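You operate a simulated robot arm through the tools that you are given. There is no shell and no other tool. Be economical: measure what you need, move in short steps, check, and stop when the job is done.

Carry out the task below with a simulated two-armed robot. There is one attempt and no reset: what you move stays moved.

JOB
Hold the drip pan on the top of the brown bench steady with one hand and put the red die in it with the other.

It is judged by the outcome, as a careful person would: the job done as asked, and still so three seconds after it is handed in. It fails if anything else is knocked over, pushed out of place, dropped, spilled or broken.

ROBOT AND FRAMES
Two 7-joint arms with two-finger parallel grippers on one trunk, on a base that drives. Base frame: it is fixed to the floor where the robot stands at the start and does not move with it; the origin is under the middle of the robot, x ahead of it, y to its left, z up. Units: mm, degrees, N and s.
The left shoulder is at the start at [60, 189, 1153], the right one opposite. With the tool pointing down near the work surface each hand reaches from about 100 to 660 mm from the robot's upright axis, wherever it stands, measured 20 degrees to its own side. Payload 3.43 kg a hand.
The TCP of each hand is the grasp point between the finger pads, 30 mm short of the fingertips. In the tool frame z runs along the fingers and y along their closing line. Largest opening 94 mm; finger width 28, thickness 10; the body of the gripper, 50 by 96 mm, starts 55 mm behind the TCP.
Orientation is that of the tool frame in the base frame, as a unit quaternion [x, y, z, w]. With the fingers straight down and closing along the base's y, the tool's x points along the base's -x, its y along +y and its z along -z.

CONTROLS
- The arms move only by the tool drive_tool. It takes "left_rows", "right_rows" or both (then of equal length, played together; a hand with none holds still); each is one flat list of numbers, 7 for each row, row after row: the gripper command, from -1 (shut) to 1 (fully open), values between in proportion, then the shift along the tool's x, y, z in units of 150 mm (1.0 is 150 mm), then the turn, a rotation vector about the tool's x, y, z in units of 120 degrees (1.0 is 120 degrees). In form: [grip, tx, ty, tz, wx, wy, wz, grip, tx, ty, tz, wx, wy, wz, ...]. A call has 1 to 8 rows; each row is the pose to reach, as a shift and turn from the pose commanded when the call began, along the tool's axes at that moment. A call with a number of a shift or a turn outside -1 to 1 is refused whole. Each row takes 0.2 s and may step no farther than 50 mm and 8.6 degrees from the row before; otherwise, or with a gripper value out of range, the whole call is refused. Where a pose cannot be reached the arm comes as near as it can. A force on the tool above 40 N (or 10 N above the force at the start of the call, whichever is more), or a blocked arm, ends the call early, and 0.2 s more pass. Each finger travels about 153 mm/s and halts on what it meets, pressing with about 41 N; the grip force reading is that of the motor and also rises with nothing between the fingers. The clock runs only during rows and for 0.2 s after the last one: add rows that repeat a pose to give the fingers time. It gives the time, the measured TCP pose, the force on the tool (base axes), the opening and the grip force at its end, in the units of the frame above (readings bear some noise), with the torque about the TCP (base axes, N m) and any sound that the robot's microphone picked up.
- Cameras (640 x 400 px; columns grow to the right, rows downward): "scene" is now at [9.7, 22.4, 1701.2]; the picture's right is [0.18, -0.98, 0.00], its down [-0.83, -0.15, -0.54] and it looks along [0.53, 0.10, -0.84] (base axes); focal length 260 px, centre (320, 200). "left" rides on the left gripper at [76, -14, -103] in its tool frame; the picture's right is [0.18, 0.98, 0.00], its down [-0.75, 0.14, -0.64] and it looks along [-0.63, 0.12, 0.77] (tool axes); focal length 243 px, centre (320, 200). "right" rides on the right gripper at [76, 14, -103] in its tool frame; the picture's right is [-0.18, 0.98, 0.00], its down [-0.75, -0.14, -0.64] and it looks along [-0.63, -0.12, 0.77] (tool axes); focal length 243 px, centre (320, 200). There is no depth. A picture from a camera that has moved, and an enlarged one, comes with that camera's place and axes in the base frame and with its lens. The place of the scene camera against the robot may be out by one fixed shift of up to 18 mm in any direction.
- snapshot(camera): a new picture of that camera. No time passes.
- lift_body(by): slides the trunk up (or, below 0, down) by that many mm; the arms and the scene camera ride with it, the base frame stays. It gives what a move gives, with no picture.
- drive_base(legs): drives the robot by 1 to 6 legs, each [ahead, left, turn to the left] in mm, mm and degrees, along the robot's own axes; the way and the turn of a leg run together, so that a leg with both is an arc; at most 1500 mm and 180 degrees a leg. The arms and the cameras ride along, it lands a little off, and it stops where it bumps. It gives what a move gives.
- aim_head(pan, tilt): turns the head with the scene camera to pan (to the left, within 86 degrees either way) and tilt (down, from -29 to 69), counted from straight ahead of the robot. It gives what a move gives.
- close_up(camera, box): a new picture of the part [left, top, right, bottom] of that camera's present view, enlarged. No time passes.
- hand_in(): hands the job in; it is judged then, once.

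Go step by step. Nothing tells you exact positions but the pictures and the camera data: compare them with the known pose of the tool, close in by small moves and look again before you grip or let go. The budget is 120 turns and 92 pictures, counting those below and the enlarged ones. Unless the task says otherwise, let go and move clear before handing in, and close with one line.

The tools are called after ">>>" as name(argument=value, ...) on one line, values as JSON. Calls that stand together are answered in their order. drive_tool: Moves the arms, as the interface text tells. Its arguments: {"type":"object","properties":{"left_rows":{"type":"array","items":{"type":"number"}},"right_rows":{"type":"array","items":{"type":"number"}}},"required":[]} The other tools are called the same way: lift_body (by) slides the trunk up or down; drive_base (legs) drives the base; aim_head (pan, tilt) turns the head that bears the scene camera; snapshot (camera) takes a picture; close_up (camera, box) takes an enlarged picture of a part of a camera's view; hand_in () hands the job in.

At the start:

```text
t: 0.0
left_eef_pos: [390.1, 135.3, 1096.0]
left_ee_rot: [0.0, 1.0, 0.0, 0.0]
left_wrist_force: [-0.6, -0.2, 0.3]
left_moment: [0.0, 0.03, -0.01]
left_opening: 93.8
left_finger_force: 0.1
right_eef_pos: [310.9, -157.9, 1074.2]
right_ee_rot: [-0.001, 1.0, -0.001, 0.0]
right_wrist_force: [0.6, -0.4, -0.5]
right_moment: [-0.01, 0.03, 0.01]
right_opening: 94.1
right_finger_force: 0.1
trunk travel left (down, up): [-825.0, 165.0]
robot x, y, heading: [1.6, 0.9, 0.1]
head pan, tilt: [10.1, 57.1]
```

scene: 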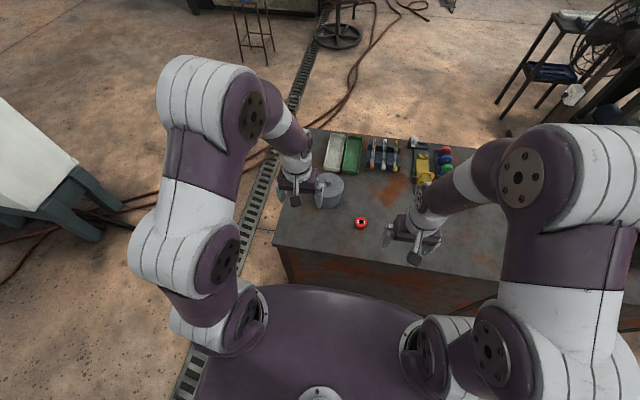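
right: 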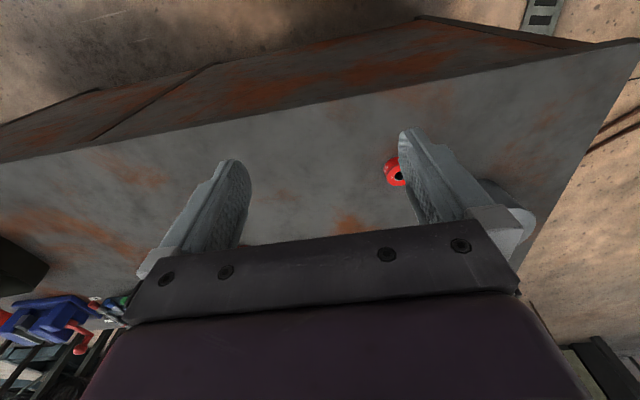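
left: 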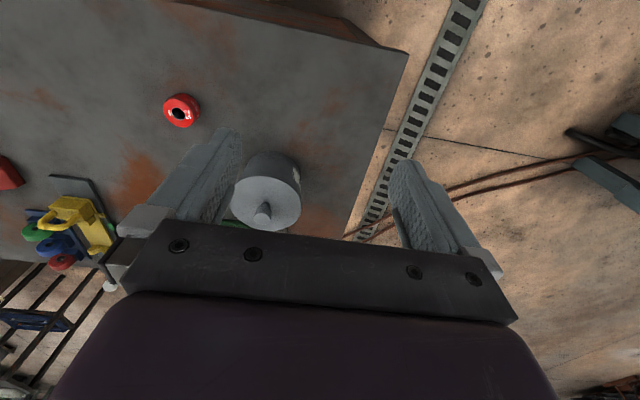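

I see a bench with a red round die, a grey lidded-looking pot, two trays (white and green) and other items. I'll zoom in to identify the drip pan and the die.

>>> close_up(camera="scene", box=[270, 120, 470, 245])

>>> close_up(camera="left", box=[120, 60, 320, 240])

```text
3.20 times, centred on (370, 182) of scene
camera zoom: at [9.7, 22.4, 1701.2], right [0.18, -0.98, 0.0], down [-0.83, -0.15, -0.54], along [0.53, 0.1, -0.84], focal length 832 px, centre (160, 256)
```

zoom: 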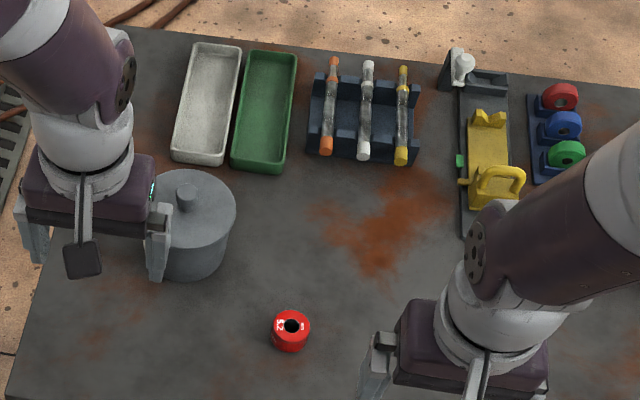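

```text
2.22 times, centred on (220, 150) of left
camera zoom: at [314.0, 121.5, 1198.3], right [-0.18, 0.98, 0.0], down [0.75, 0.14, 0.64], along [0.63, 0.12, -0.77], focal length 539 px, centre (542, 311)
```

zoom: 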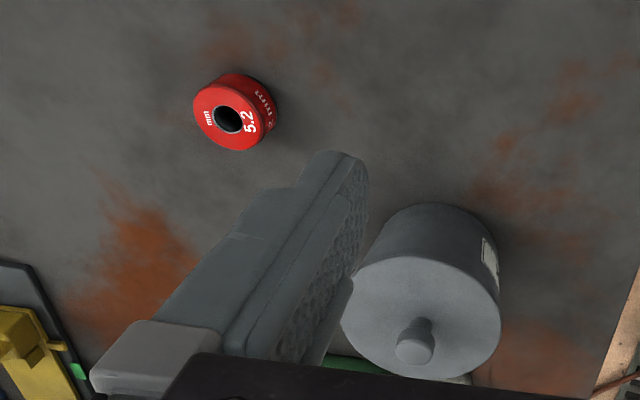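

Several containers could be the pan, and more than one red ring exists. I'll look around with the head first and zoom in on the bench details.

>>> close_up(camera="scene", box=[315, 125, 405, 181])

>>> close_up(camera="scene", box=[400, 130, 490, 186])

>>> close_up(camera="left", box=[220, 140, 320, 240])

>>> aim_head(pan=0, tilt=20)

>>> snapshot(camera="scene")

>>> aim_head(pan=-35, tilt=45)

>>> snapshot(camera="scene")

>>> aim_head(pan=70, tilt=35)

>>> snapshot(camera="scene")

```text
7.11 times, centred on (360, 153) of scene
camera zoom: at [9.7, 22.4, 1701.2], right [0.18, -0.98, 0.0], down [-0.83, -0.15, -0.54], along [0.53, 0.1, -0.84], focal length 1850 px, centre (36, 534)
```

zoom: 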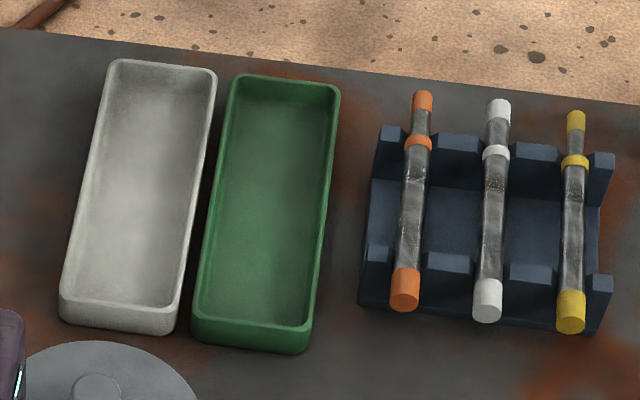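

```text
7.11 times, centred on (445, 158) of scene
camera zoom: at [9.7, 22.4, 1701.2], right [0.18, -0.98, 0.0], down [-0.83, -0.15, -0.54], along [0.53, 0.1, -0.84], focal length 1850 px, centre (-569, 499)
```

zoom: 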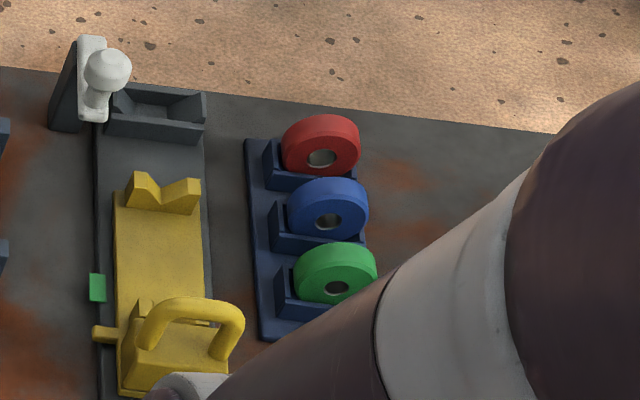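

```text
4.00 times, centred on (270, 190) of left
camera zoom: at [314.0, 121.5, 1198.3], right [-0.18, 0.98, 0.0], down [0.75, 0.14, 0.64], along [0.63, 0.12, -0.77], focal length 970 px, centre (520, 240)
```

zoom: 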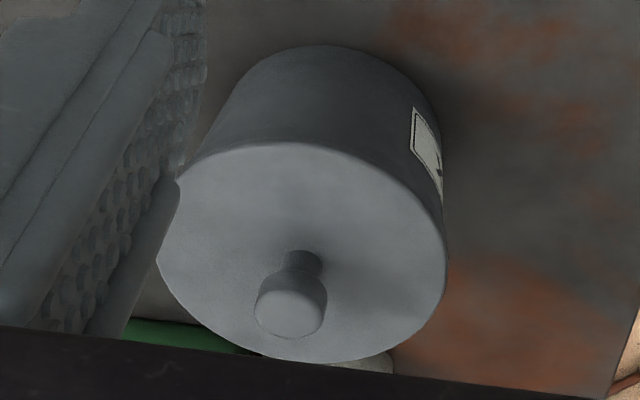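

```text
t: 1.0
left_eef_pos: [390.9, 136.0, 1095.4]
left_ee_rot: [0.001, 1.0, 0.0, 0.0]
left_wrist_force: [0.2, -0.2, 0.3]
left_moment: [0.01, 0.0, 0.03]
left_opening: 94.0
left_finger_force: 0.0
right_eef_pos: [311.1, -158.7, 1074.2]
right_ee_rot: [0.0, 1.0, 0.001, 0.0]
right_wrist_force: [0.2, 0.3, -0.4]
right_moment: [0.0, 0.02, -0.01]
right_opening: 94.1
right_finger_force: 0.0
trunk travel left (down, up): [-825.0, 165.0]
robot x, y, heading: [-2.8, -6.9, 0.2]
head pan, tilt: [0.0, 20.0]
```

```text
83 pictures are left
camera scene: at [34.0, 10.1, 1755.8], right [0.0, -1.0, 0.0], down [-0.34, 0.0, -0.94], along [0.94, 0.0, -0.34], focal length 260 px, centre (320, 200)
```

scene: 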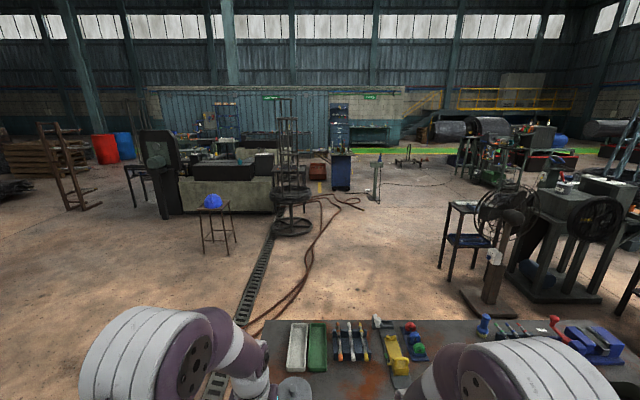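

```text
t: 2.0
left_eef_pos: [389.7, 134.0, 1095.6]
left_ee_rot: [0.0, 1.0, 0.0, 0.0]
left_wrist_force: [0.2, 0.2, 0.1]
left_moment: [0.0, -0.01, 0.0]
left_opening: 94.2
left_finger_force: 0.0
right_eef_pos: [310.8, -158.2, 1073.6]
right_ee_rot: [0.0, 1.0, 0.0, 0.0]
right_wrist_force: [0.2, 0.2, 0.3]
right_moment: [0.01, 0.02, 0.02]
right_opening: 94.0
right_finger_force: 0.1
trunk travel left (down, up): [-825.0, 165.0]
robot x, y, heading: [0.4, -1.2, 0.1]
head pan, tilt: [-35.0, 45.0]
```

```text
82 pictures are left
camera scene: at [7.5, -36.5, 1717.3], right [-0.57, -0.82, 0.0], down [-0.58, 0.4, -0.71], along [0.58, -0.41, -0.71], focal length 260 px, centre (320, 200)
```

scene: 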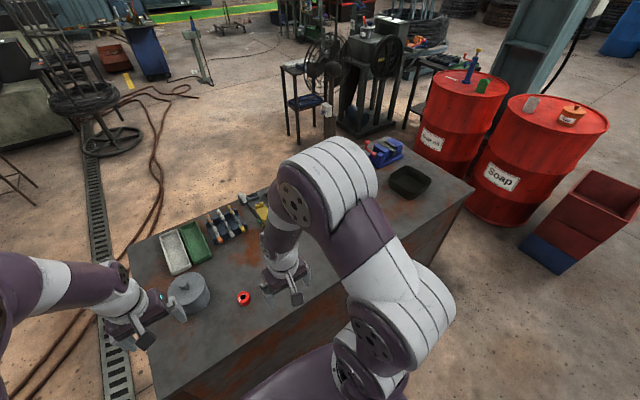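

```text
t: 3.9
left_eef_pos: [389.3, 135.4, 1096.1]
left_ee_rot: [0.0, 1.0, 0.001, 0.0]
left_wrist_force: [-0.3, -0.8, 0.1]
left_moment: [0.06, -0.01, -0.02]
left_opening: 93.7
left_finger_force: 0.1
right_eef_pos: [311.4, -157.4, 1074.8]
right_ee_rot: [0.001, 1.0, 0.0, -0.001]
right_wrist_force: [-0.4, 0.5, 0.2]
right_moment: [0.01, -0.01, -0.02]
right_opening: 94.2
right_finger_force: 0.2
trunk travel left (down, up): [-825.0, 165.0]
robot x, y, heading: [-2.4, 1.8, 0.0]
head pan, tilt: [70.0, 35.0]
```

```text
81 pictures are left
camera scene: at [-29.0, 92.8, 1732.1], right [0.94, -0.34, 0.0], down [-0.2, -0.54, -0.82], along [0.28, 0.77, -0.57], focal length 260 px, centre (320, 200)
```

scene: 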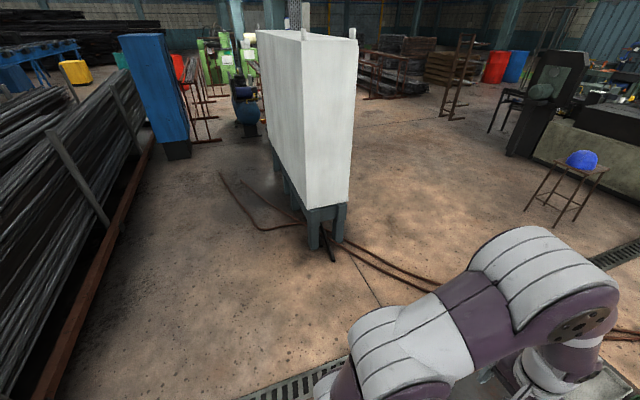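

A shallow black open pan sits at the right end of the bench, which looks like the drip pan. I'll look at it closely.

>>> aim_head(pan=-45, tilt=50)

>>> snapshot(camera="scene")

>>> close_up(camera="scene", box=[280, 100, 440, 200])

```text
t: 5.8
left_eef_pos: [390.4, 135.3, 1095.2]
left_ee_rot: [-0.001, 1.0, 0.0, 0.0]
left_wrist_force: [-0.3, -0.1, 0.8]
left_moment: [-0.01, -0.02, -0.04]
left_opening: 94.0
left_finger_force: 0.1
right_eef_pos: [311.0, -158.1, 1074.2]
right_ee_rot: [-0.001, 1.0, 0.0, 0.001]
right_wrist_force: [-0.1, -0.4, -0.2]
right_moment: [0.0, -0.05, 0.0]
right_opening: 94.2
right_finger_force: 0.1
trunk travel left (down, up): [-825.0, 165.0]
robot x, y, heading: [0.5, 0.9, 0.2]
head pan, tilt: [-45.0, 50.0]
```

```text
80 pictures are left
camera scene: at [-4.7, -44.3, 1710.3], right [-0.71, -0.71, 0.0], down [-0.54, 0.54, -0.64], along [0.45, -0.45, -0.77], focal length 260 px, centre (320, 200)
```

scene: 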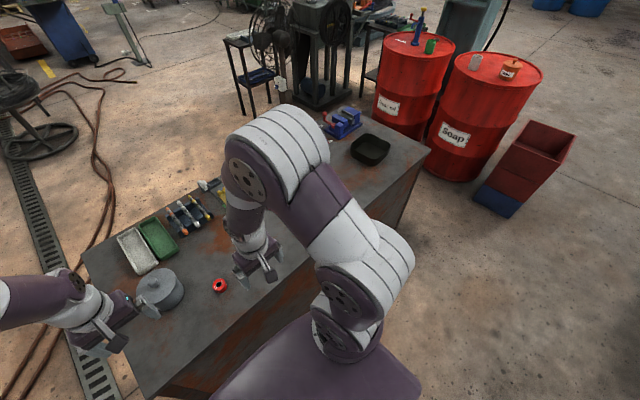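

```text
4.00 times, centred on (360, 150) of scene
camera zoom: at [-4.7, -44.3, 1710.3], right [-0.71, -0.71, 0.0], down [-0.54, 0.54, -0.64], along [0.45, -0.45, -0.77], focal length 1040 px, centre (160, 400)
```

zoom: 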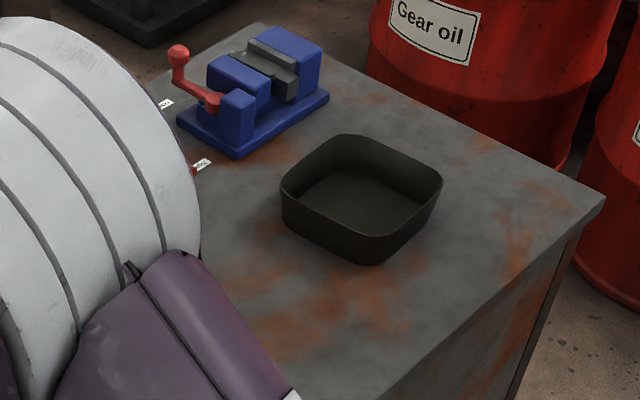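

The black square pan at about (550, -970) is the drip pan, and the die is at about (466, -43, 860) on a bench top near z 832. I'll pick the die with the left hand, so first the right arm moves aside and the left goes above the die.

>>> drive_tool(left_rows=[1, -0.13, -0.25, 0, 0, 0, 0, 1, -0.25, -0.5, 0, 0, 0, 0, 1, -0.38, -0.75, 0, 0, 0, 0, 1, -0.5, -1.0, 0.1, 0, 0, 0], right_rows=[1, 0, -0.25, 0, 0, 0, 0, 1, 0, -0.5, 0, 0, 0, 0, 1, 0, -0.75, 0, 0, 0, 0, 1, 0, -1.0, 0, 0, 0, 0])

>>> drive_tool(left_rows=[1, 0, -0.18, 0.2, 0, 0, 0, 1, 0, -0.18, 0.45, 0, 0, 0, 1, 0, -0.18, 0.7, 0, 0, 0])

>>> snapshot(camera="left")

>>> aim_head(pan=0, tilt=57)

>>> snapshot(camera="scene")

```text
t: 6.8
left_eef_pos: [466.7, -16.7, 1080.2]
left_ee_rot: [0.0, 1.0, 0.001, 0.0]
left_wrist_force: [0.1, -1.3, 0.2]
left_moment: [0.02, 0.05, 0.01]
left_opening: 93.8
left_finger_force: 0.0
right_eef_pos: [313.9, -311.2, 1074.5]
right_ee_rot: [-0.001, 1.0, 0.002, -0.001]
right_wrist_force: [1.3, -0.1, 1.0]
right_moment: [0.03, 0.0, 0.01]
right_opening: 93.9
right_finger_force: 0.1
trunk travel left (down, up): [-825.0, 165.0]
robot x, y, heading: [-0.7, -2.6, -0.1]
head pan, tilt: [-45.0, 50.0]
```

```text
t: 7.6
left_eef_pos: [463.7, -41.0, 976.6]
left_ee_rot: [0.0, 1.0, -0.002, 0.001]
left_wrist_force: [-0.4, 0.0, -0.4]
left_moment: [0.04, 0.0, -0.02]
left_opening: 94.0
left_finger_force: 0.1
right_eef_pos: [311.1, -308.0, 1074.7]
right_ee_rot: [0.0, 1.0, 0.0, 0.0]
right_wrist_force: [-0.5, -0.5, 1.1]
right_moment: [0.0, 0.0, -0.04]
right_opening: 93.9
right_finger_force: 0.1
trunk travel left (down, up): [-825.0, 165.0]
robot x, y, heading: [-1.6, 3.6, -0.1]
head pan, tilt: [-45.0, 50.0]
```

```text
78 pictures are left
camera left: at [387.6, -54.7, 1079.3], right [-0.18, 0.98, 0.0], down [0.75, 0.14, 0.64], along [0.63, 0.12, -0.77], focal length 243 px, centre (320, 200)
```

left: 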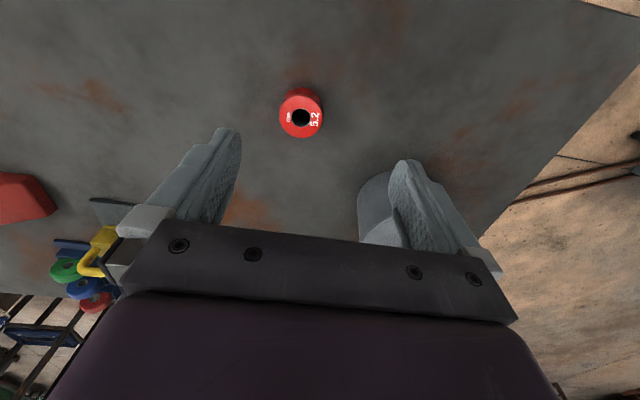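

```text
t: 8.7
left_eef_pos: [463.3, -40.6, 976.9]
left_ee_rot: [0.0, 1.0, 0.0, 0.0]
left_wrist_force: [-0.3, -0.1, -0.1]
left_moment: [0.01, -0.03, -0.01]
left_opening: 94.0
left_finger_force: 0.0
right_eef_pos: [312.6, -308.7, 1074.5]
right_ee_rot: [-0.001, 1.0, -0.001, -0.001]
right_wrist_force: [0.1, 0.5, 0.4]
right_moment: [-0.01, 0.01, 0.0]
right_opening: 94.0
right_finger_force: 0.0
trunk travel left (down, up): [-825.0, 165.0]
robot x, y, heading: [-3.1, -2.6, 0.2]
head pan, tilt: [0.0, 57.0]
```

```text
77 pictures are left
camera scene: at [10.9, 10.0, 1701.4], right [0.0, -1.0, 0.0], down [-0.84, 0.0, -0.54], along [0.54, 0.0, -0.84], focal length 260 px, centre (320, 200)
```

scene: 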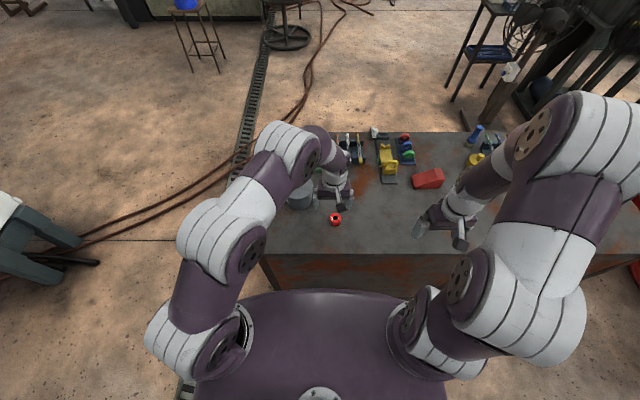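

Triangulating the two left-hand views puts the die top at about (480, -56, 844). I'll align over it, descend partway and check.

>>> drive_tool(left_rows=[1, -0.11, -0.1, 0.1, 0, 0, 0, 1, -0.11, -0.1, 0.4, 0, 0, 0, 1, -0.11, -0.1, 0.62, 0, 0, 0, 1, -0.11, -0.1, 0.62, 0, 0, 0])

>>> snapshot(camera="left")

```text
t: 9.7
left_eef_pos: [481.4, -56.6, 882.7]
left_ee_rot: [0.001, 1.0, -0.001, 0.0]
left_wrist_force: [-0.3, -1.2, -0.3]
left_moment: [0.02, 0.0, 0.02]
left_opening: 93.8
left_finger_force: 0.0
right_eef_pos: [313.0, -310.3, 1076.1]
right_ee_rot: [0.0, 1.0, 0.0, 0.0]
right_wrist_force: [-0.9, 0.2, 0.6]
right_moment: [-0.03, 0.01, -0.01]
right_opening: 93.9
right_finger_force: 0.1
trunk travel left (down, up): [-825.0, 165.0]
robot x, y, heading: [-0.7, -0.0, -0.2]
head pan, tilt: [0.0, 57.0]
```

```text
76 pictures are left
camera left: at [405.4, -69.8, 984.7], right [-0.18, 0.98, 0.0], down [0.75, 0.14, 0.64], along [0.63, 0.12, -0.77], focal length 243 px, centre (320, 200)
```

left: 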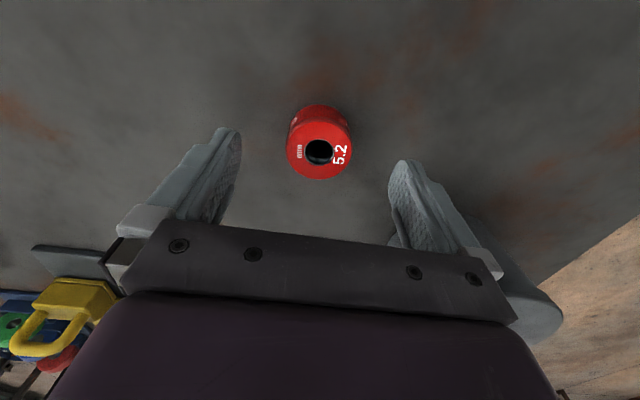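

The die sits centered between the fingers. I'll lower to TCP z about 858.

>>> drive_tool(left_rows=[1, 0.02, 0, 0.08, 0, 0, 0, 1, 0.02, 0, 0.16, 0, 0, 0, 1, 0.02, 0, 0.16, 0, 0, 0])

>>> close_up(camera="left", box=[160, 80, 480, 280])

```text
t: 10.5
left_eef_pos: [480.5, -55.9, 856.6]
left_ee_rot: [-0.001, 1.0, 0.002, 0.0]
left_wrist_force: [-0.3, -0.5, 0.7]
left_moment: [-0.01, -0.02, -0.02]
left_opening: 94.1
left_finger_force: 0.0
right_eef_pos: [311.8, -309.0, 1076.1]
right_ee_rot: [0.001, 1.0, 0.0, 0.0]
right_wrist_force: [-0.6, -0.3, 0.1]
right_moment: [0.0, 0.05, -0.04]
right_opening: 94.0
right_finger_force: 0.1
trunk travel left (down, up): [-825.0, 165.0]
robot x, y, heading: [0.9, -2.6, -0.1]
head pan, tilt: [0.0, 57.0]
```

```text
2.00 times, centred on (320, 180) of left
camera zoom: at [403.4, -70.2, 960.3], right [-0.18, 0.98, 0.0], down [0.75, 0.14, 0.64], along [0.63, 0.12, -0.77], focal length 485 px, centre (320, 240)
```

zoom: 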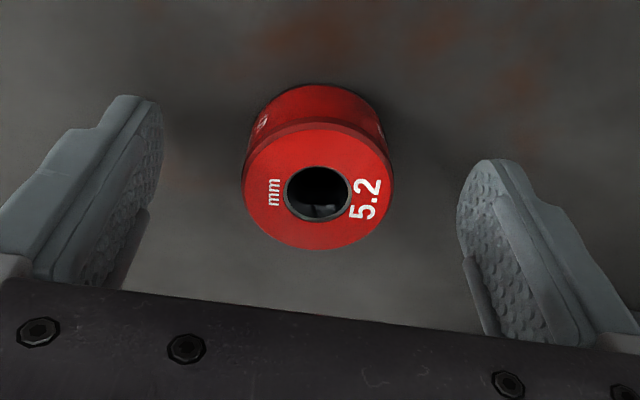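

Good alignment; closing on the die and lifting slightly to check the hold.

>>> drive_tool(left_rows=[0.2, 0, 0, 0.01, 0, 0, 0, -0.3, 0, 0, 0.01, 0, 0, 0, -1, 0, 0, 0.01, 0, 0, 0, -1, 0, 0, 0.01, 0, 0, 0, -1, 0, 0, 0.01, 0, 0, 0])

>>> drive_tool(left_rows=[-1, 0, 0, -0.1, 0, 0, 0, -1, 0, 0, -0.3, 0, 0, 0, -1, 0, 0, -0.6, 0, 0, 0, -1, 0, 0, -0.9, 0, 0, 0])

>>> snapshot(camera="left")

```text
t: 11.7
left_eef_pos: [480.1, -56.6, 856.3]
left_ee_rot: [0.0, 1.0, 0.0, 0.0]
left_wrist_force: [0.6, -0.7, 0.2]
left_moment: [-0.04, 0.02, -0.03]
left_opening: 41.8
left_finger_force: 41.0
right_eef_pos: [312.2, -308.5, 1075.5]
right_ee_rot: [0.001, 1.0, 0.0, 0.0]
right_wrist_force: [-0.3, -0.5, -0.2]
right_moment: [0.02, 0.0, 0.02]
right_opening: 94.0
right_finger_force: 0.1
trunk travel left (down, up): [-825.0, 165.0]
robot x, y, heading: [-1.9, -1.2, 0.0]
head pan, tilt: [0.0, 57.0]
```

```text
t: 12.7
left_eef_pos: [475.8, -57.6, 992.8]
left_ee_rot: [0.0, 1.0, -0.001, -0.001]
left_wrist_force: [-0.4, -0.1, 0.1]
left_moment: [0.01, -0.03, 0.0]
left_opening: 0.1
left_finger_force: 33.1
right_eef_pos: [312.4, -309.0, 1075.6]
right_ee_rot: [0.0, 1.0, 0.0, 0.0]
right_wrist_force: [-0.2, -0.2, -0.3]
right_moment: [0.04, 0.0, 0.0]
right_opening: 93.9
right_finger_force: 0.1
trunk travel left (down, up): [-825.0, 165.0]
robot x, y, heading: [0.5, 2.9, -0.0]
head pan, tilt: [0.0, 57.0]
```

```text
74 pictures are left
camera left: at [400.0, -71.5, 1095.5], right [-0.18, 0.98, 0.0], down [0.75, 0.14, 0.64], along [0.63, 0.12, -0.77], focal length 243 px, centre (320, 200)
```

left: 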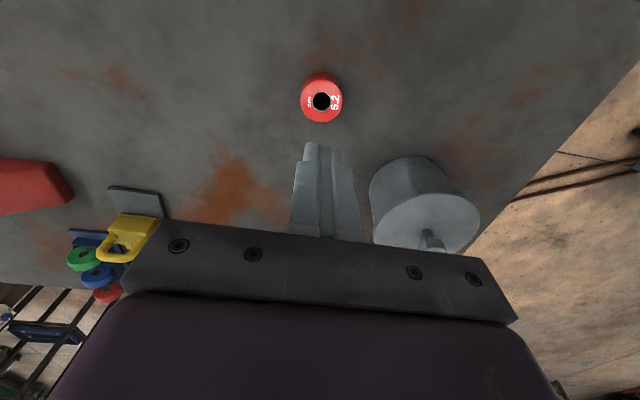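

The grip was too high and slipped off; the die still stands at the same place. I'll reopen and go lower, feeling for the bench.

>>> drive_tool(left_rows=[1, 0, 0, 0, 0, 0, 0, 1, 0, 0, 0, 0, 0, 0, 1, -0.02, 0.01, 0.2, 0, 0, 0, 1, -0.02, 0.01, 0.45, 0, 0, 0, 1, -0.02, 0.01, 0.7, 0, 0, 0, 1, -0.02, 0.01, 0.9, 0, 0, 0, 1, -0.02, 0.01, 0.9, 0, 0, 0])

>>> drive_tool(left_rows=[1, 0, 0, 0.02, 0, 0, 0, 1, 0, 0, 0.04, 0, 0, 0, 1, 0, 0, 0.06, 0, 0, 0, 1, 0, 0, 0.08, 0, 0, 0])

>>> close_up(camera="left", box=[160, 80, 480, 280])

```text
t: 14.3
left_eef_pos: [481.1, -54.2, 856.8]
left_ee_rot: [0.001, 1.0, 0.0, 0.0]
left_wrist_force: [-0.5, 0.1, -0.3]
left_moment: [-0.01, -0.01, 0.03]
left_opening: 94.1
left_finger_force: 0.1
right_eef_pos: [312.2, -308.0, 1075.5]
right_ee_rot: [0.001, 1.0, 0.0, -0.001]
right_wrist_force: [0.8, 0.2, 0.0]
right_moment: [0.0, 0.01, 0.02]
right_opening: 93.8
right_finger_force: 0.0
trunk travel left (down, up): [-825.0, 165.0]
robot x, y, heading: [4.8, -2.5, 0.1]
head pan, tilt: [0.0, 57.0]
```

```text
t: 15.5
left_eef_pos: [481.7, -54.6, 849.3]
left_ee_rot: [-0.001, 1.0, -0.001, 0.004]
left_wrist_force: [-12.0, 7.0, 26.4]
left_moment: [1.63, 0.79, 0.36]
left_opening: 94.1
left_finger_force: 0.1
right_eef_pos: [309.5, -308.8, 1077.3]
right_ee_rot: [-0.001, 1.0, 0.0, 0.001]
right_wrist_force: [-0.6, -0.2, 1.1]
right_moment: [-0.01, 0.03, 0.03]
right_opening: 94.3
right_finger_force: 0.1
trunk travel left (down, up): [-825.0, 165.0]
robot x, y, heading: [1.0, -2.7, 0.1]
head pan, tilt: [0.0, 57.0]
stopped in row 4 (left hand): the force on the tool passed its limit at 44 N (the readings are from after the stop); the commanded pose is now the measured one
```

```text
2.00 times, centred on (320, 180) of left
camera zoom: at [404.0, -68.7, 952.1], right [-0.18, 0.98, 0.0], down [0.75, 0.14, 0.65], along [0.64, 0.12, -0.76], focal length 485 px, centre (320, 240)
```

zoom: 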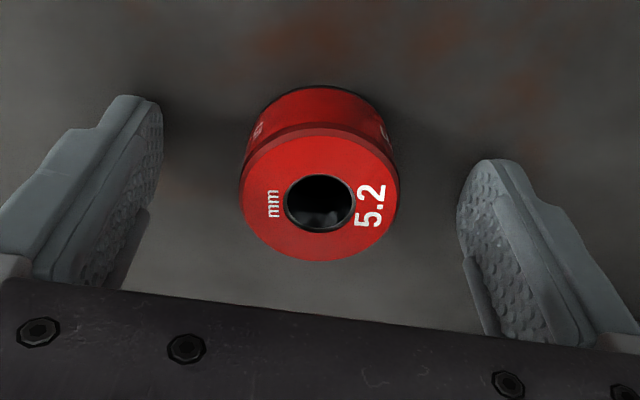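

Bench contact is at tip z about 820. I'll raise 2 mm, grip, and lift slowly this time.

>>> drive_tool(left_rows=[1, 0.013, 0, -0.01, 0, 0, 0, 0.2, 0.013, 0, -0.01, 0, 0, 0, -0.3, 0.013, 0, -0.01, 0, 0, 0, -1, 0.013, 0, -0.01, 0, 0, 0, -1, 0.013, 0, -0.01, 0, 0, 0, -1, 0.013, 0, -0.01, 0, 0, 0])

>>> drive_tool(left_rows=[-1, 0, 0, -0.02, 0, 0, 0, -1, 0, 0, -0.04, 0, 0, 0, -1, 0, 0, -0.06, 0, 0, 0])

>>> close_up(camera="left", box=[160, 80, 480, 280])

```text
t: 16.9
left_eef_pos: [481.8, -55.6, 850.3]
left_ee_rot: [0.0, 1.0, -0.003, 0.004]
left_wrist_force: [6.6, 9.7, 23.8]
left_moment: [0.89, -0.12, -0.25]
left_opening: 42.1
left_finger_force: 41.0
right_eef_pos: [311.1, -306.5, 1075.9]
right_ee_rot: [0.0, 1.0, -0.001, 0.001]
right_wrist_force: [-0.2, 0.1, 0.5]
right_moment: [-0.05, 0.02, -0.03]
right_opening: 94.0
right_finger_force: 0.1
trunk travel left (down, up): [-825.0, 165.0]
robot x, y, heading: [-2.0, 1.9, 0.2]
head pan, tilt: [0.0, 57.0]
```

```text
t: 17.7
left_eef_pos: [482.0, -55.9, 856.8]
left_ee_rot: [0.0, 1.0, -0.001, 0.002]
left_wrist_force: [0.0, -0.1, -2.8]
left_moment: [0.0, -0.04, 0.0]
left_opening: 42.1
left_finger_force: 41.8
right_eef_pos: [312.4, -309.9, 1075.2]
right_ee_rot: [0.0, 1.0, -0.001, 0.0]
right_wrist_force: [0.2, 0.0, -0.3]
right_moment: [0.03, 0.03, 0.04]
right_opening: 93.9
right_finger_force: 0.0
trunk travel left (down, up): [-825.0, 165.0]
robot x, y, heading: [-0.3, 0.9, -0.0]
head pan, tilt: [0.0, 57.0]
```

```text
2.00 times, centred on (320, 180) of left
camera zoom: at [405.1, -69.2, 959.5], right [-0.18, 0.98, 0.0], down [0.75, 0.14, 0.64], along [0.63, 0.12, -0.77], focal length 485 px, centre (320, 240)
```

zoom: 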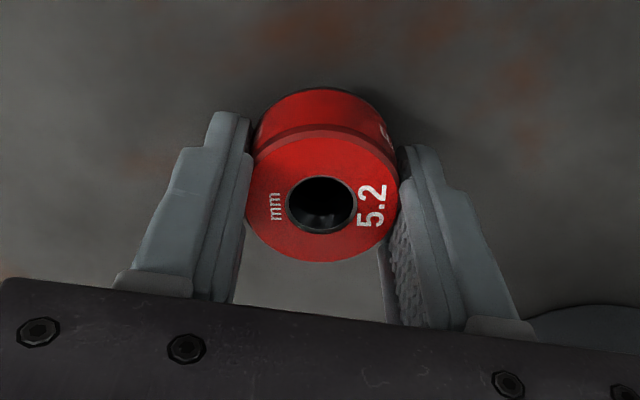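

It lifted this time (2.8 N weight). I'll raise slowly while checking.

>>> drive_tool(left_rows=[-1, 0, 0, -0.04, 0, 0, 0, -1, 0, 0, -0.1, 0, 0, 0, -1, 0, 0, -0.18, 0, 0, 0, -1, 0, 0, -0.26, 0, 0, 0, -1, 0, 0, -0.34, 0, 0, 0, -1, 0, 0, -0.42, 0, 0, 0, -1, 0, 0, -0.48, 0, 0, 0, -1, 0, 0, -0.5, 0, 0, 0])

>>> close_up(camera="left", box=[160, 80, 480, 280])

```text
t: 19.5
left_eef_pos: [480.1, -54.6, 932.8]
left_ee_rot: [0.0, 1.0, -0.001, 0.002]
left_wrist_force: [-0.7, 0.0, -4.1]
left_moment: [0.01, 0.02, -0.03]
left_opening: 42.3
left_finger_force: 41.2
right_eef_pos: [311.8, -309.4, 1075.9]
right_ee_rot: [0.001, 1.0, -0.001, 0.0]
right_wrist_force: [-0.1, -0.2, -0.6]
right_moment: [-0.02, -0.01, 0.0]
right_opening: 93.9
right_finger_force: 0.1
trunk travel left (down, up): [-825.0, 165.0]
robot x, y, heading: [-1.0, -2.0, 0.0]
head pan, tilt: [0.0, 57.0]
```

```text
2.00 times, centred on (320, 180) of left
camera zoom: at [404.8, -68.8, 1035.1], right [-0.18, 0.98, 0.0], down [0.75, 0.14, 0.64], along [0.63, 0.12, -0.76], focal length 485 px, centre (320, 240)
```

zoom: 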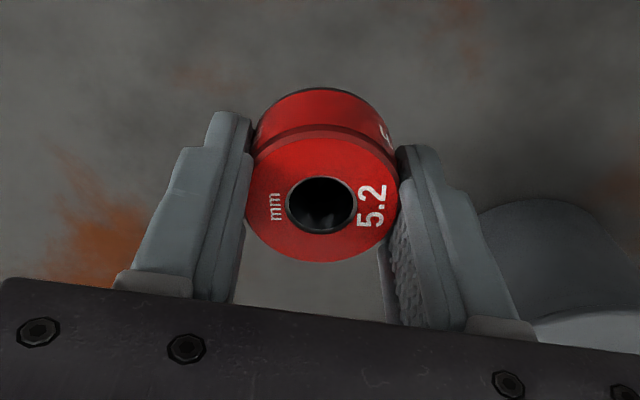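

Held firmly. I'll raise and pull back the left hand for travel, then look down to the right before driving.

>>> drive_tool(left_rows=[-1, 0.1, 0, -0.15, 0, 0, 0, -1, 0.25, 0, -0.35, 0, 0, 0, -1, 0.4, 0, -0.55, 0, 0, 0, -1, 0.5, 0.1, -0.75, 0, 0, 0, -1, 0.5, 0.2, -0.9, 0, 0, 0])

>>> aim_head(pan=-80, tilt=50)

>>> snapshot(camera="scene")

```text
t: 20.7
left_eef_pos: [406.7, -23.3, 1067.4]
left_ee_rot: [0.0, 1.0, -0.002, 0.003]
left_wrist_force: [0.4, -0.6, -2.3]
left_moment: [0.01, 0.01, 0.05]
left_opening: 42.0
left_finger_force: 40.8
right_eef_pos: [312.4, -309.1, 1075.0]
right_ee_rot: [0.0, 1.0, 0.0, 0.0]
right_wrist_force: [-0.1, 0.8, 0.9]
right_moment: [-0.02, -0.01, 0.01]
right_opening: 93.9
right_finger_force: 0.1
trunk travel left (down, up): [-825.0, 165.0]
robot x, y, heading: [0.5, -1.1, -0.1]
head pan, tilt: [0.0, 57.0]
```

```text
t: 22.2
left_eef_pos: [407.2, -23.9, 1065.8]
left_ee_rot: [0.0, 1.0, -0.002, 0.003]
left_wrist_force: [0.1, 0.2, -3.1]
left_moment: [0.01, -0.02, 0.0]
left_opening: 41.9
left_finger_force: 41.1
right_eef_pos: [312.8, -308.2, 1074.8]
right_ee_rot: [0.0, 1.0, 0.0, 0.0]
right_wrist_force: [0.0, 0.9, -0.6]
right_moment: [-0.02, -0.01, -0.01]
right_opening: 93.7
right_finger_force: 0.0
trunk travel left (down, up): [-825.0, 165.0]
robot x, y, heading: [-0.0, 1.5, 0.1]
head pan, tilt: [-80.0, 50.0]
```

```text
70 pictures are left
camera scene: at [-45.5, -65.7, 1710.3], right [-0.98, -0.17, 0.0], down [-0.13, 0.75, -0.64], along [0.11, -0.63, -0.77], focal length 260 px, centre (320, 200)
```

scene: 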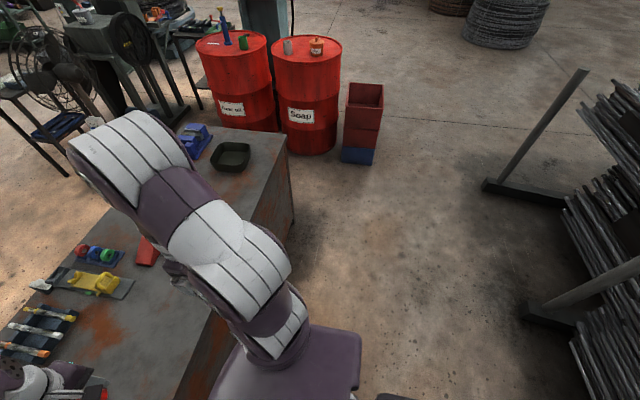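

The floor to the right is clear up to about y = -2000. I'll drive right 500, check, then the rest.

>>> drive_base(legs=[[0, -500, 0]])

>>> drive_base(legs=[[0, -420, 0]])

>>> aim_head(pan=0, tilt=57)

>>> snapshot(camera="scene")

>>> snapshot(camera="left")

>>> snapshot(camera="right")

```text
t: 25.2
left_eef_pos: [406.7, -527.5, 1067.0]
left_ee_rot: [0.001, 1.0, 0.0, 0.002]
left_wrist_force: [-0.2, -0.2, -3.3]
left_moment: [-0.01, 0.0, 0.02]
left_opening: 42.1
left_finger_force: 41.0
right_eef_pos: [311.5, -811.7, 1075.5]
right_ee_rot: [0.001, 1.0, 0.0, 0.0]
right_wrist_force: [-0.5, -0.3, 0.1]
right_moment: [0.01, 0.01, 0.01]
right_opening: 94.0
right_finger_force: 0.1
trunk travel left (down, up): [-825.0, 165.0]
robot x, y, heading: [2.8, -500.9, -0.1]
head pan, tilt: [-80.0, 50.0]
```

```text
t: 27.8
left_eef_pos: [406.8, -948.4, 1065.8]
left_ee_rot: [0.0, 1.0, -0.001, 0.003]
left_wrist_force: [-0.7, 0.7, -3.0]
left_moment: [-0.01, 0.02, -0.01]
left_opening: 42.0
left_finger_force: 41.5
right_eef_pos: [312.1, -1233.8, 1074.7]
right_ee_rot: [-0.001, 1.0, 0.0, -0.001]
right_wrist_force: [-0.6, -0.6, -0.4]
right_moment: [-0.01, -0.01, 0.02]
right_opening: 94.0
right_finger_force: 0.0
trunk travel left (down, up): [-825.0, 165.0]
robot x, y, heading: [2.2, -925.0, 0.2]
head pan, tilt: [-80.0, 50.0]
```

```text
t: 29.3
left_eef_pos: [406.1, -948.4, 1065.9]
left_ee_rot: [0.0, 1.0, -0.001, 0.003]
left_wrist_force: [0.0, -0.2, -2.6]
left_moment: [0.01, -0.01, 0.0]
left_opening: 42.1
left_finger_force: 41.4
right_eef_pos: [311.9, -1233.1, 1075.3]
right_ee_rot: [-0.001, 1.0, 0.0, 0.0]
right_wrist_force: [1.0, 0.4, -0.8]
right_moment: [-0.01, 0.01, 0.02]
right_opening: 94.1
right_finger_force: 0.1
trunk travel left (down, up): [-825.0, 165.0]
robot x, y, heading: [1.8, -926.9, 0.0]
head pan, tilt: [0.0, 57.0]
```

```text
69 pictures are left
camera scene: at [10.6, -914.9, 1701.3], right [0.0, -1.0, 0.0], down [-0.84, 0.0, -0.54], along [0.54, 0.0, -0.84], focal length 260 px, centre (320, 200)
```

scene: 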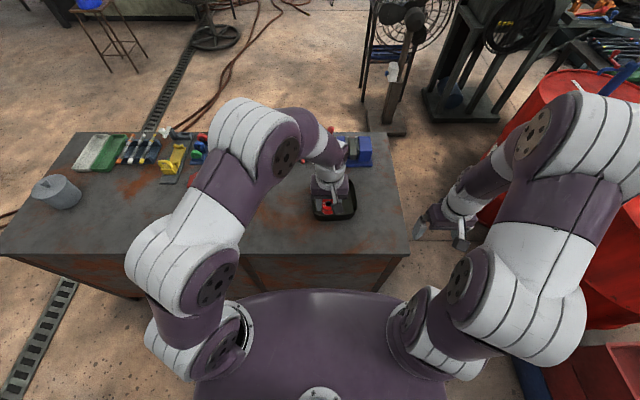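

```text
68 pictures are left
camera left: at [329.9, -962.9, 1168.2], right [-0.18, 0.98, 0.0], down [0.75, 0.14, 0.65], along [0.63, 0.12, -0.76], focal length 243 px, centre (320, 200)
```

left: 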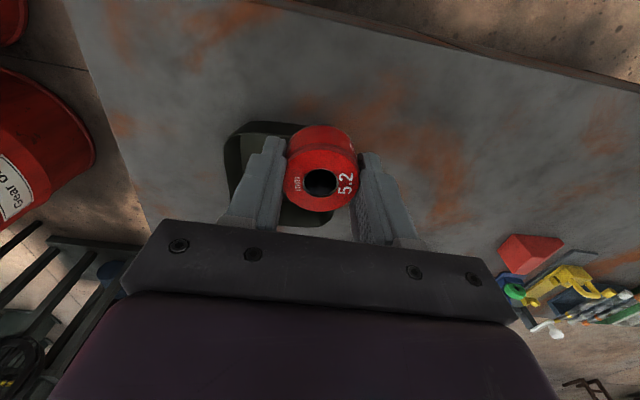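

```text
67 pictures are left
camera right: at [236.8, -1219.4, 1177.9], right [0.18, 0.98, 0.0], down [0.75, -0.14, 0.64], along [0.63, -0.12, -0.77], focal length 243 px, centre (320, 200)
```

right: 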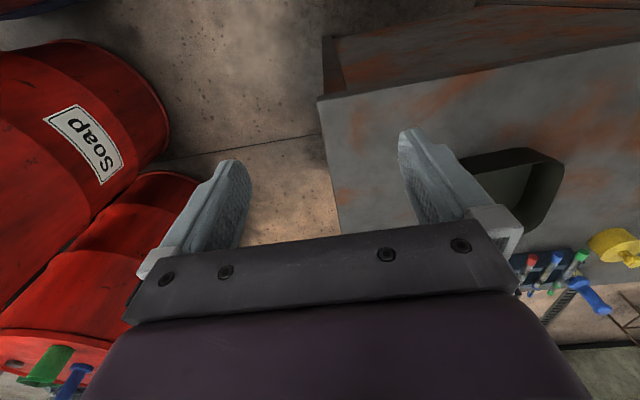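

The pan is right below at about (545, -970). I'll move the left hand aside to see the pan fully.

>>> drive_tool(left_rows=[-1, 0.1, 0.25, 0, 0, 0, 0, -1, 0.2, 0.5, 0, 0, 0, 0, -1, 0.3, 0.75, 0, 0, 0, 0, -1, 0.4, 1.0, 0, 0, 0, 0], right_rows=[1, -0.2, 0.2, 0, 0, 0, 0, 1, -0.4, 0.4, 0, 0, 0, 0, 1, -0.6, 0.6, 0, 0, 0, 0, 1, -0.8, 0.8, 0, 0, 0, 0])

>>> close_up(camera="scene", box=[240, 120, 440, 245])

>>> snapshot(camera="right")

>>> snapshot(camera="left")

```text
t: 30.3
left_eef_pos: [346.1, -800.4, 1065.2]
left_ee_rot: [0.0, 1.0, -0.001, 0.001]
left_wrist_force: [-1.1, 0.3, -2.6]
left_moment: [-0.03, -0.01, 0.02]
left_opening: 41.9
left_finger_force: 41.5
right_eef_pos: [435.3, -1111.9, 1077.1]
right_ee_rot: [0.0, 1.0, -0.002, 0.0]
right_wrist_force: [-0.5, 0.1, -1.0]
right_moment: [-0.05, -0.01, 0.01]
right_opening: 94.0
right_finger_force: 0.0
trunk travel left (down, up): [-825.0, 165.0]
robot x, y, heading: [-2.2, -928.7, 0.1]
head pan, tilt: [0.0, 57.0]
```

```text
3.20 times, centred on (340, 182) of scene
camera zoom: at [11.4, -911.5, 1701.3], right [0.0, -1.0, 0.0], down [-0.84, 0.0, -0.54], along [0.54, 0.0, -0.84], focal length 832 px, centre (256, 256)
```

zoom: 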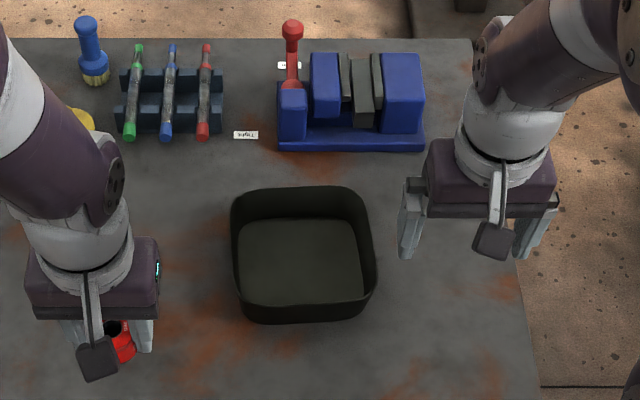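

```text
65 pictures are left
camera right: at [360.0, -1097.0, 1179.3], right [0.18, 0.98, 0.0], down [0.75, -0.14, 0.64], along [0.63, -0.12, -0.77], focal length 243 px, centre (320, 200)
```

right: 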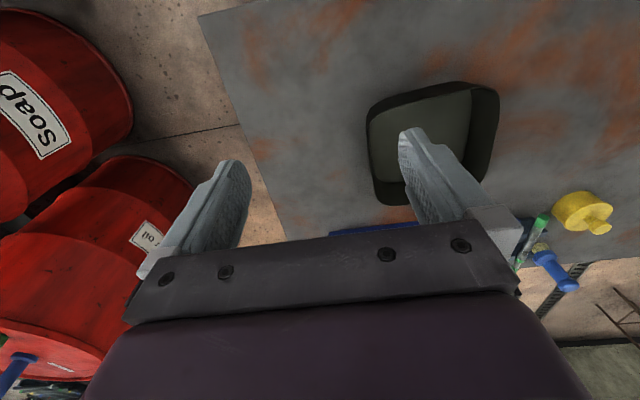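

```text
64 pictures are left
camera left: at [269.2, -812.6, 1167.6], right [-0.18, 0.98, 0.0], down [0.75, 0.14, 0.64], along [0.63, 0.11, -0.77], focal length 243 px, centre (320, 200)
```

left: 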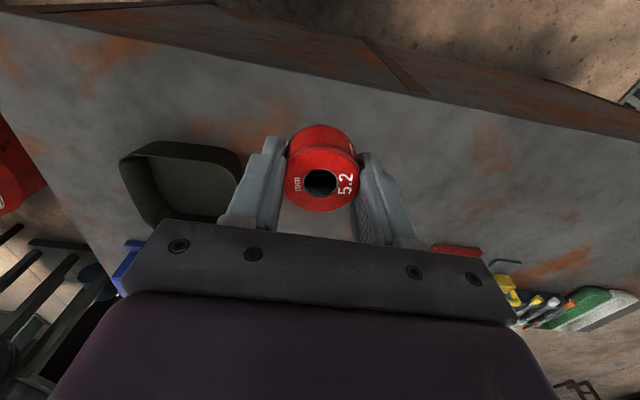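

The pan spans about x 483–653, y -1060 to -888, rim near z 862. The right hand will hold its right-hand wall; I'll hover it over that wall.

>>> drive_tool(right_rows=[1, -0.15, 0.07, 0.1, 0, 0, 0, 1, -0.3, 0.15, 0.2, 0, 0, 0, 1, -0.45, 0.22, 0.35, 0, 0, 0, 1, -0.6, 0.3, 0.5, 0, 0, 0, 1, -0.73, 0.36, 0.7, 0, 0, 0, 1, -0.73, 0.36, 0.7, 0, 0, 0])

>>> snapshot(camera="right")

>>> close_up(camera="scene", box=[240, 120, 440, 245])

```text
t: 31.7
left_eef_pos: [345.3, -801.7, 1066.4]
left_ee_rot: [0.0, 1.0, 0.0, 0.002]
left_wrist_force: [-0.9, 0.5, -1.5]
left_moment: [-0.02, 0.0, 0.03]
left_opening: 42.1
left_finger_force: 40.9
right_eef_pos: [541.0, -1060.0, 970.8]
right_ee_rot: [-0.001, 1.0, 0.001, 0.0]
right_wrist_force: [0.3, -0.1, 0.1]
right_moment: [-0.02, 0.0, 0.0]
right_opening: 93.9
right_finger_force: 0.0
trunk travel left (down, up): [-825.0, 165.0]
robot x, y, heading: [3.7, -926.7, -0.2]
head pan, tilt: [0.0, 57.0]
```

```text
63 pictures are left
camera right: at [465.8, -1044.5, 1073.1], right [0.18, 0.98, 0.0], down [0.75, -0.14, 0.64], along [0.63, -0.12, -0.77], focal length 243 px, centre (320, 200)
```

right: 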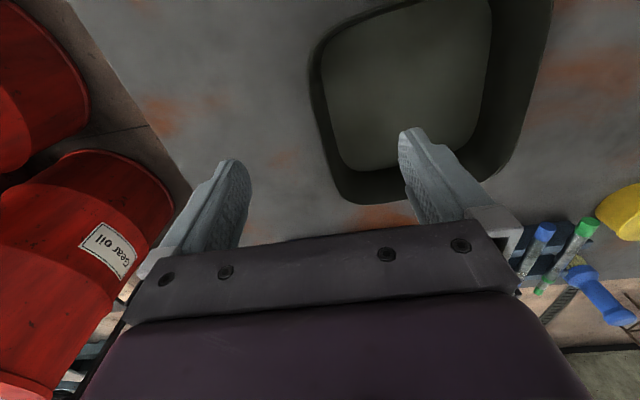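

```text
3.20 times, centred on (340, 182) of scene
camera zoom: at [9.5, -915.3, 1701.4], right [0.0, -1.0, 0.0], down [-0.84, 0.0, -0.55], along [0.55, 0.0, -0.84], focal length 832 px, centre (256, 256)
```

zoom: 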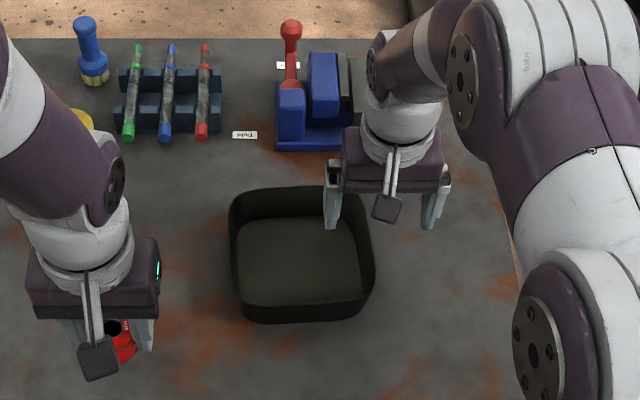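

The wall's outer rim is at y about -1062, well aligned with the hand. I'll narrow the fingers and descend to just above the rim.

>>> drive_tool(right_rows=[0.3, 0, 0, 0.2, 0, 0, 0, 0, 0, 0, 0.4, 0, 0, 0, 0, 0, 0, 0.5, 0, 0, 0, 0, 0, 0, 0.5, 0, 0, 0])

>>> snapshot(camera="right")

```text
t: 32.7
left_eef_pos: [345.8, -801.4, 1065.1]
left_ee_rot: [0.0, 1.0, -0.002, 0.003]
left_wrist_force: [-0.9, -0.1, -2.6]
left_moment: [0.01, -0.02, -0.01]
left_opening: 41.9
left_finger_force: 41.0
right_eef_pos: [541.6, -1060.6, 893.8]
right_ee_rot: [0.0, 1.0, 0.0, 0.001]
right_wrist_force: [0.2, -1.1, 0.2]
right_moment: [0.0, 0.02, 0.0]
right_opening: 46.9
right_finger_force: 0.1
trunk travel left (down, up): [-825.0, 165.0]
robot x, y, heading: [-2.1, -922.5, 0.2]
head pan, tilt: [0.0, 57.0]
```

```text
61 pictures are left
camera right: at [466.3, -1046.0, 996.4], right [0.18, 0.98, 0.0], down [0.75, -0.14, 0.64], along [0.63, -0.12, -0.77], focal length 243 px, centre (320, 200)
```

right: 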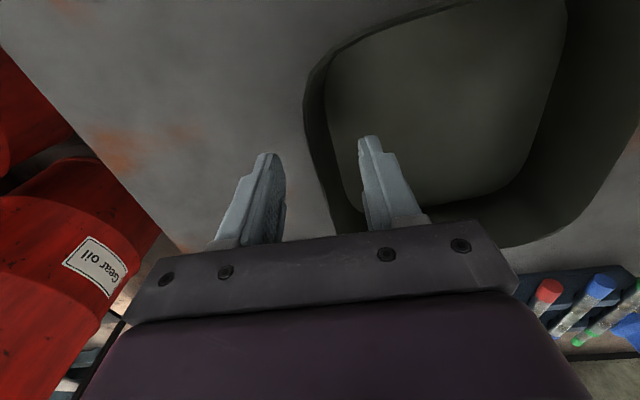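

The rim lies centred between the fingers. I'll descend 27 mm and close gently in stages.

>>> drive_tool(right_rows=[0, 0, -0.01, 0.06, 0, 0, 0, 0, 0, -0.01, 0.12, 0, 0, 0, 0, 0, -0.01, 0.18, 0, 0, 0, -0.4, 0, -0.01, 0.18, 0, 0, 0, -0.6, 0, -0.01, 0.18, 0, 0, 0, -0.6, 0, -0.01, 0.18, 0, 0, 0])

>>> close_up(camera="right", box=[200, 80, 440, 240])

```text
t: 34.1
left_eef_pos: [346.9, -801.7, 1065.4]
left_ee_rot: [0.001, 1.0, 0.0, 0.003]
left_wrist_force: [0.1, -0.6, -3.3]
left_moment: [-0.02, 0.01, 0.02]
left_opening: 41.9
left_finger_force: 41.0
right_eef_pos: [540.1, -1062.1, 867.9]
right_ee_rot: [0.0, 1.0, -0.001, 0.0]
right_wrist_force: [-0.4, 1.4, 0.5]
right_moment: [-0.02, 0.0, 0.05]
right_opening: 18.7
right_finger_force: 0.1
trunk travel left (down, up): [-825.0, 165.0]
robot x, y, heading: [0.2, -926.6, -0.2]
head pan, tilt: [0.0, 57.0]
```

```text
2.50 times, centred on (320, 160) of right
camera zoom: at [465.8, -1047.1, 969.7], right [0.18, 0.98, 0.0], down [0.75, -0.14, 0.64], along [0.63, -0.12, -0.77], focal length 606 px, centre (320, 300)
```

zoom: 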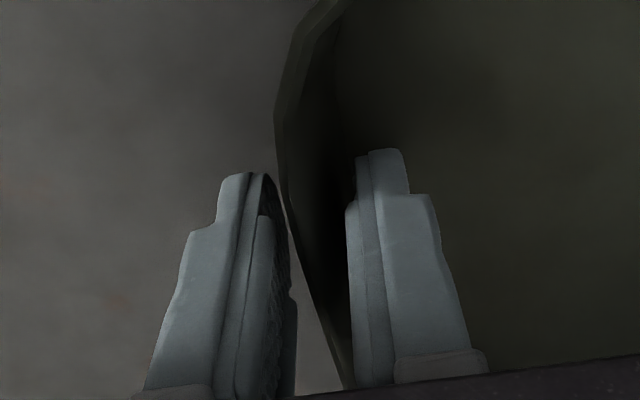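

The outer finger is nearer the wall than the inner one, so I'll shift 4 mm outward and then close.

>>> drive_tool(right_rows=[-0.6, 0, -0.03, 0, 0, 0, 0, -0.75, 0, -0.03, 0, 0, 0, 0, -0.85, 0, -0.03, 0, 0, 0, 0, -0.95, 0, -0.03, 0, 0, 0, 0, -1, 0, -0.03, 0, 0, 0, 0, -1, 0, -0.03, 0, 0, 0, 0])

>>> close_up(camera="right", box=[200, 80, 440, 240])

>>> close_up(camera="scene", box=[240, 120, 440, 245])

```text
t: 35.5
left_eef_pos: [344.8, -802.0, 1066.4]
left_ee_rot: [0.0, 1.0, -0.001, 0.003]
left_wrist_force: [-0.6, 0.4, -2.9]
left_moment: [-0.03, 0.0, 0.01]
left_opening: 42.2
left_finger_force: 41.3
right_eef_pos: [541.3, -1066.0, 867.8]
right_ee_rot: [-0.001, 1.0, 0.0, 0.002]
right_wrist_force: [-2.7, 1.3, 9.1]
right_moment: [1.77, 0.33, 0.43]
right_opening: 10.0
right_finger_force: 41.0
trunk travel left (down, up): [-825.0, 165.0]
robot x, y, heading: [-1.1, -924.7, 0.2]
head pan, tilt: [0.0, 57.0]
```

```text
2.50 times, centred on (320, 160) of right
camera zoom: at [465.5, -1051.3, 970.7], right [0.18, 0.98, 0.0], down [0.75, -0.14, 0.64], along [0.63, -0.12, -0.77], focal length 606 px, centre (320, 300)
```

zoom: 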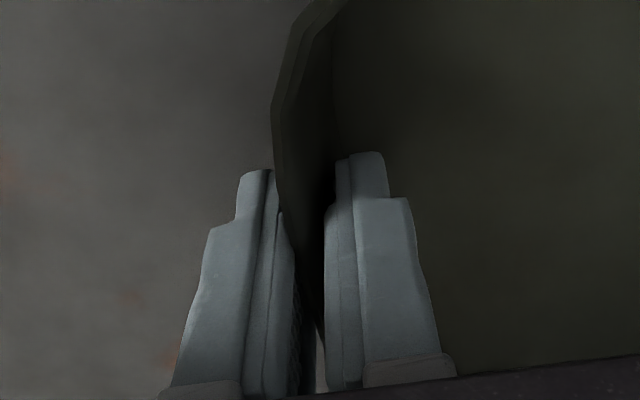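

```text
3.20 times, centred on (340, 182) of scene
camera zoom: at [8.7, -914.8, 1701.4], right [0.0, -1.0, 0.0], down [-0.84, 0.0, -0.55], along [0.55, 0.0, -0.84], focal length 832 px, centre (256, 256)
```

zoom: 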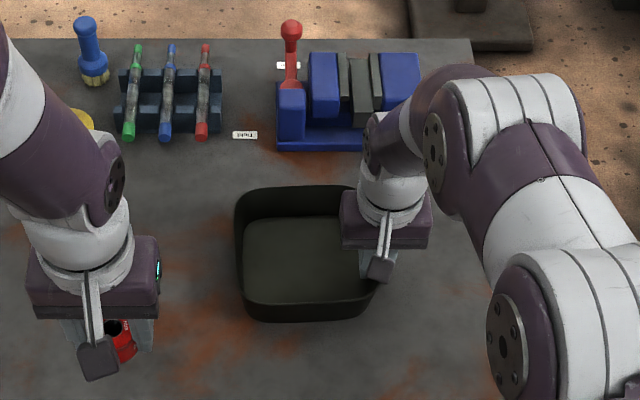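

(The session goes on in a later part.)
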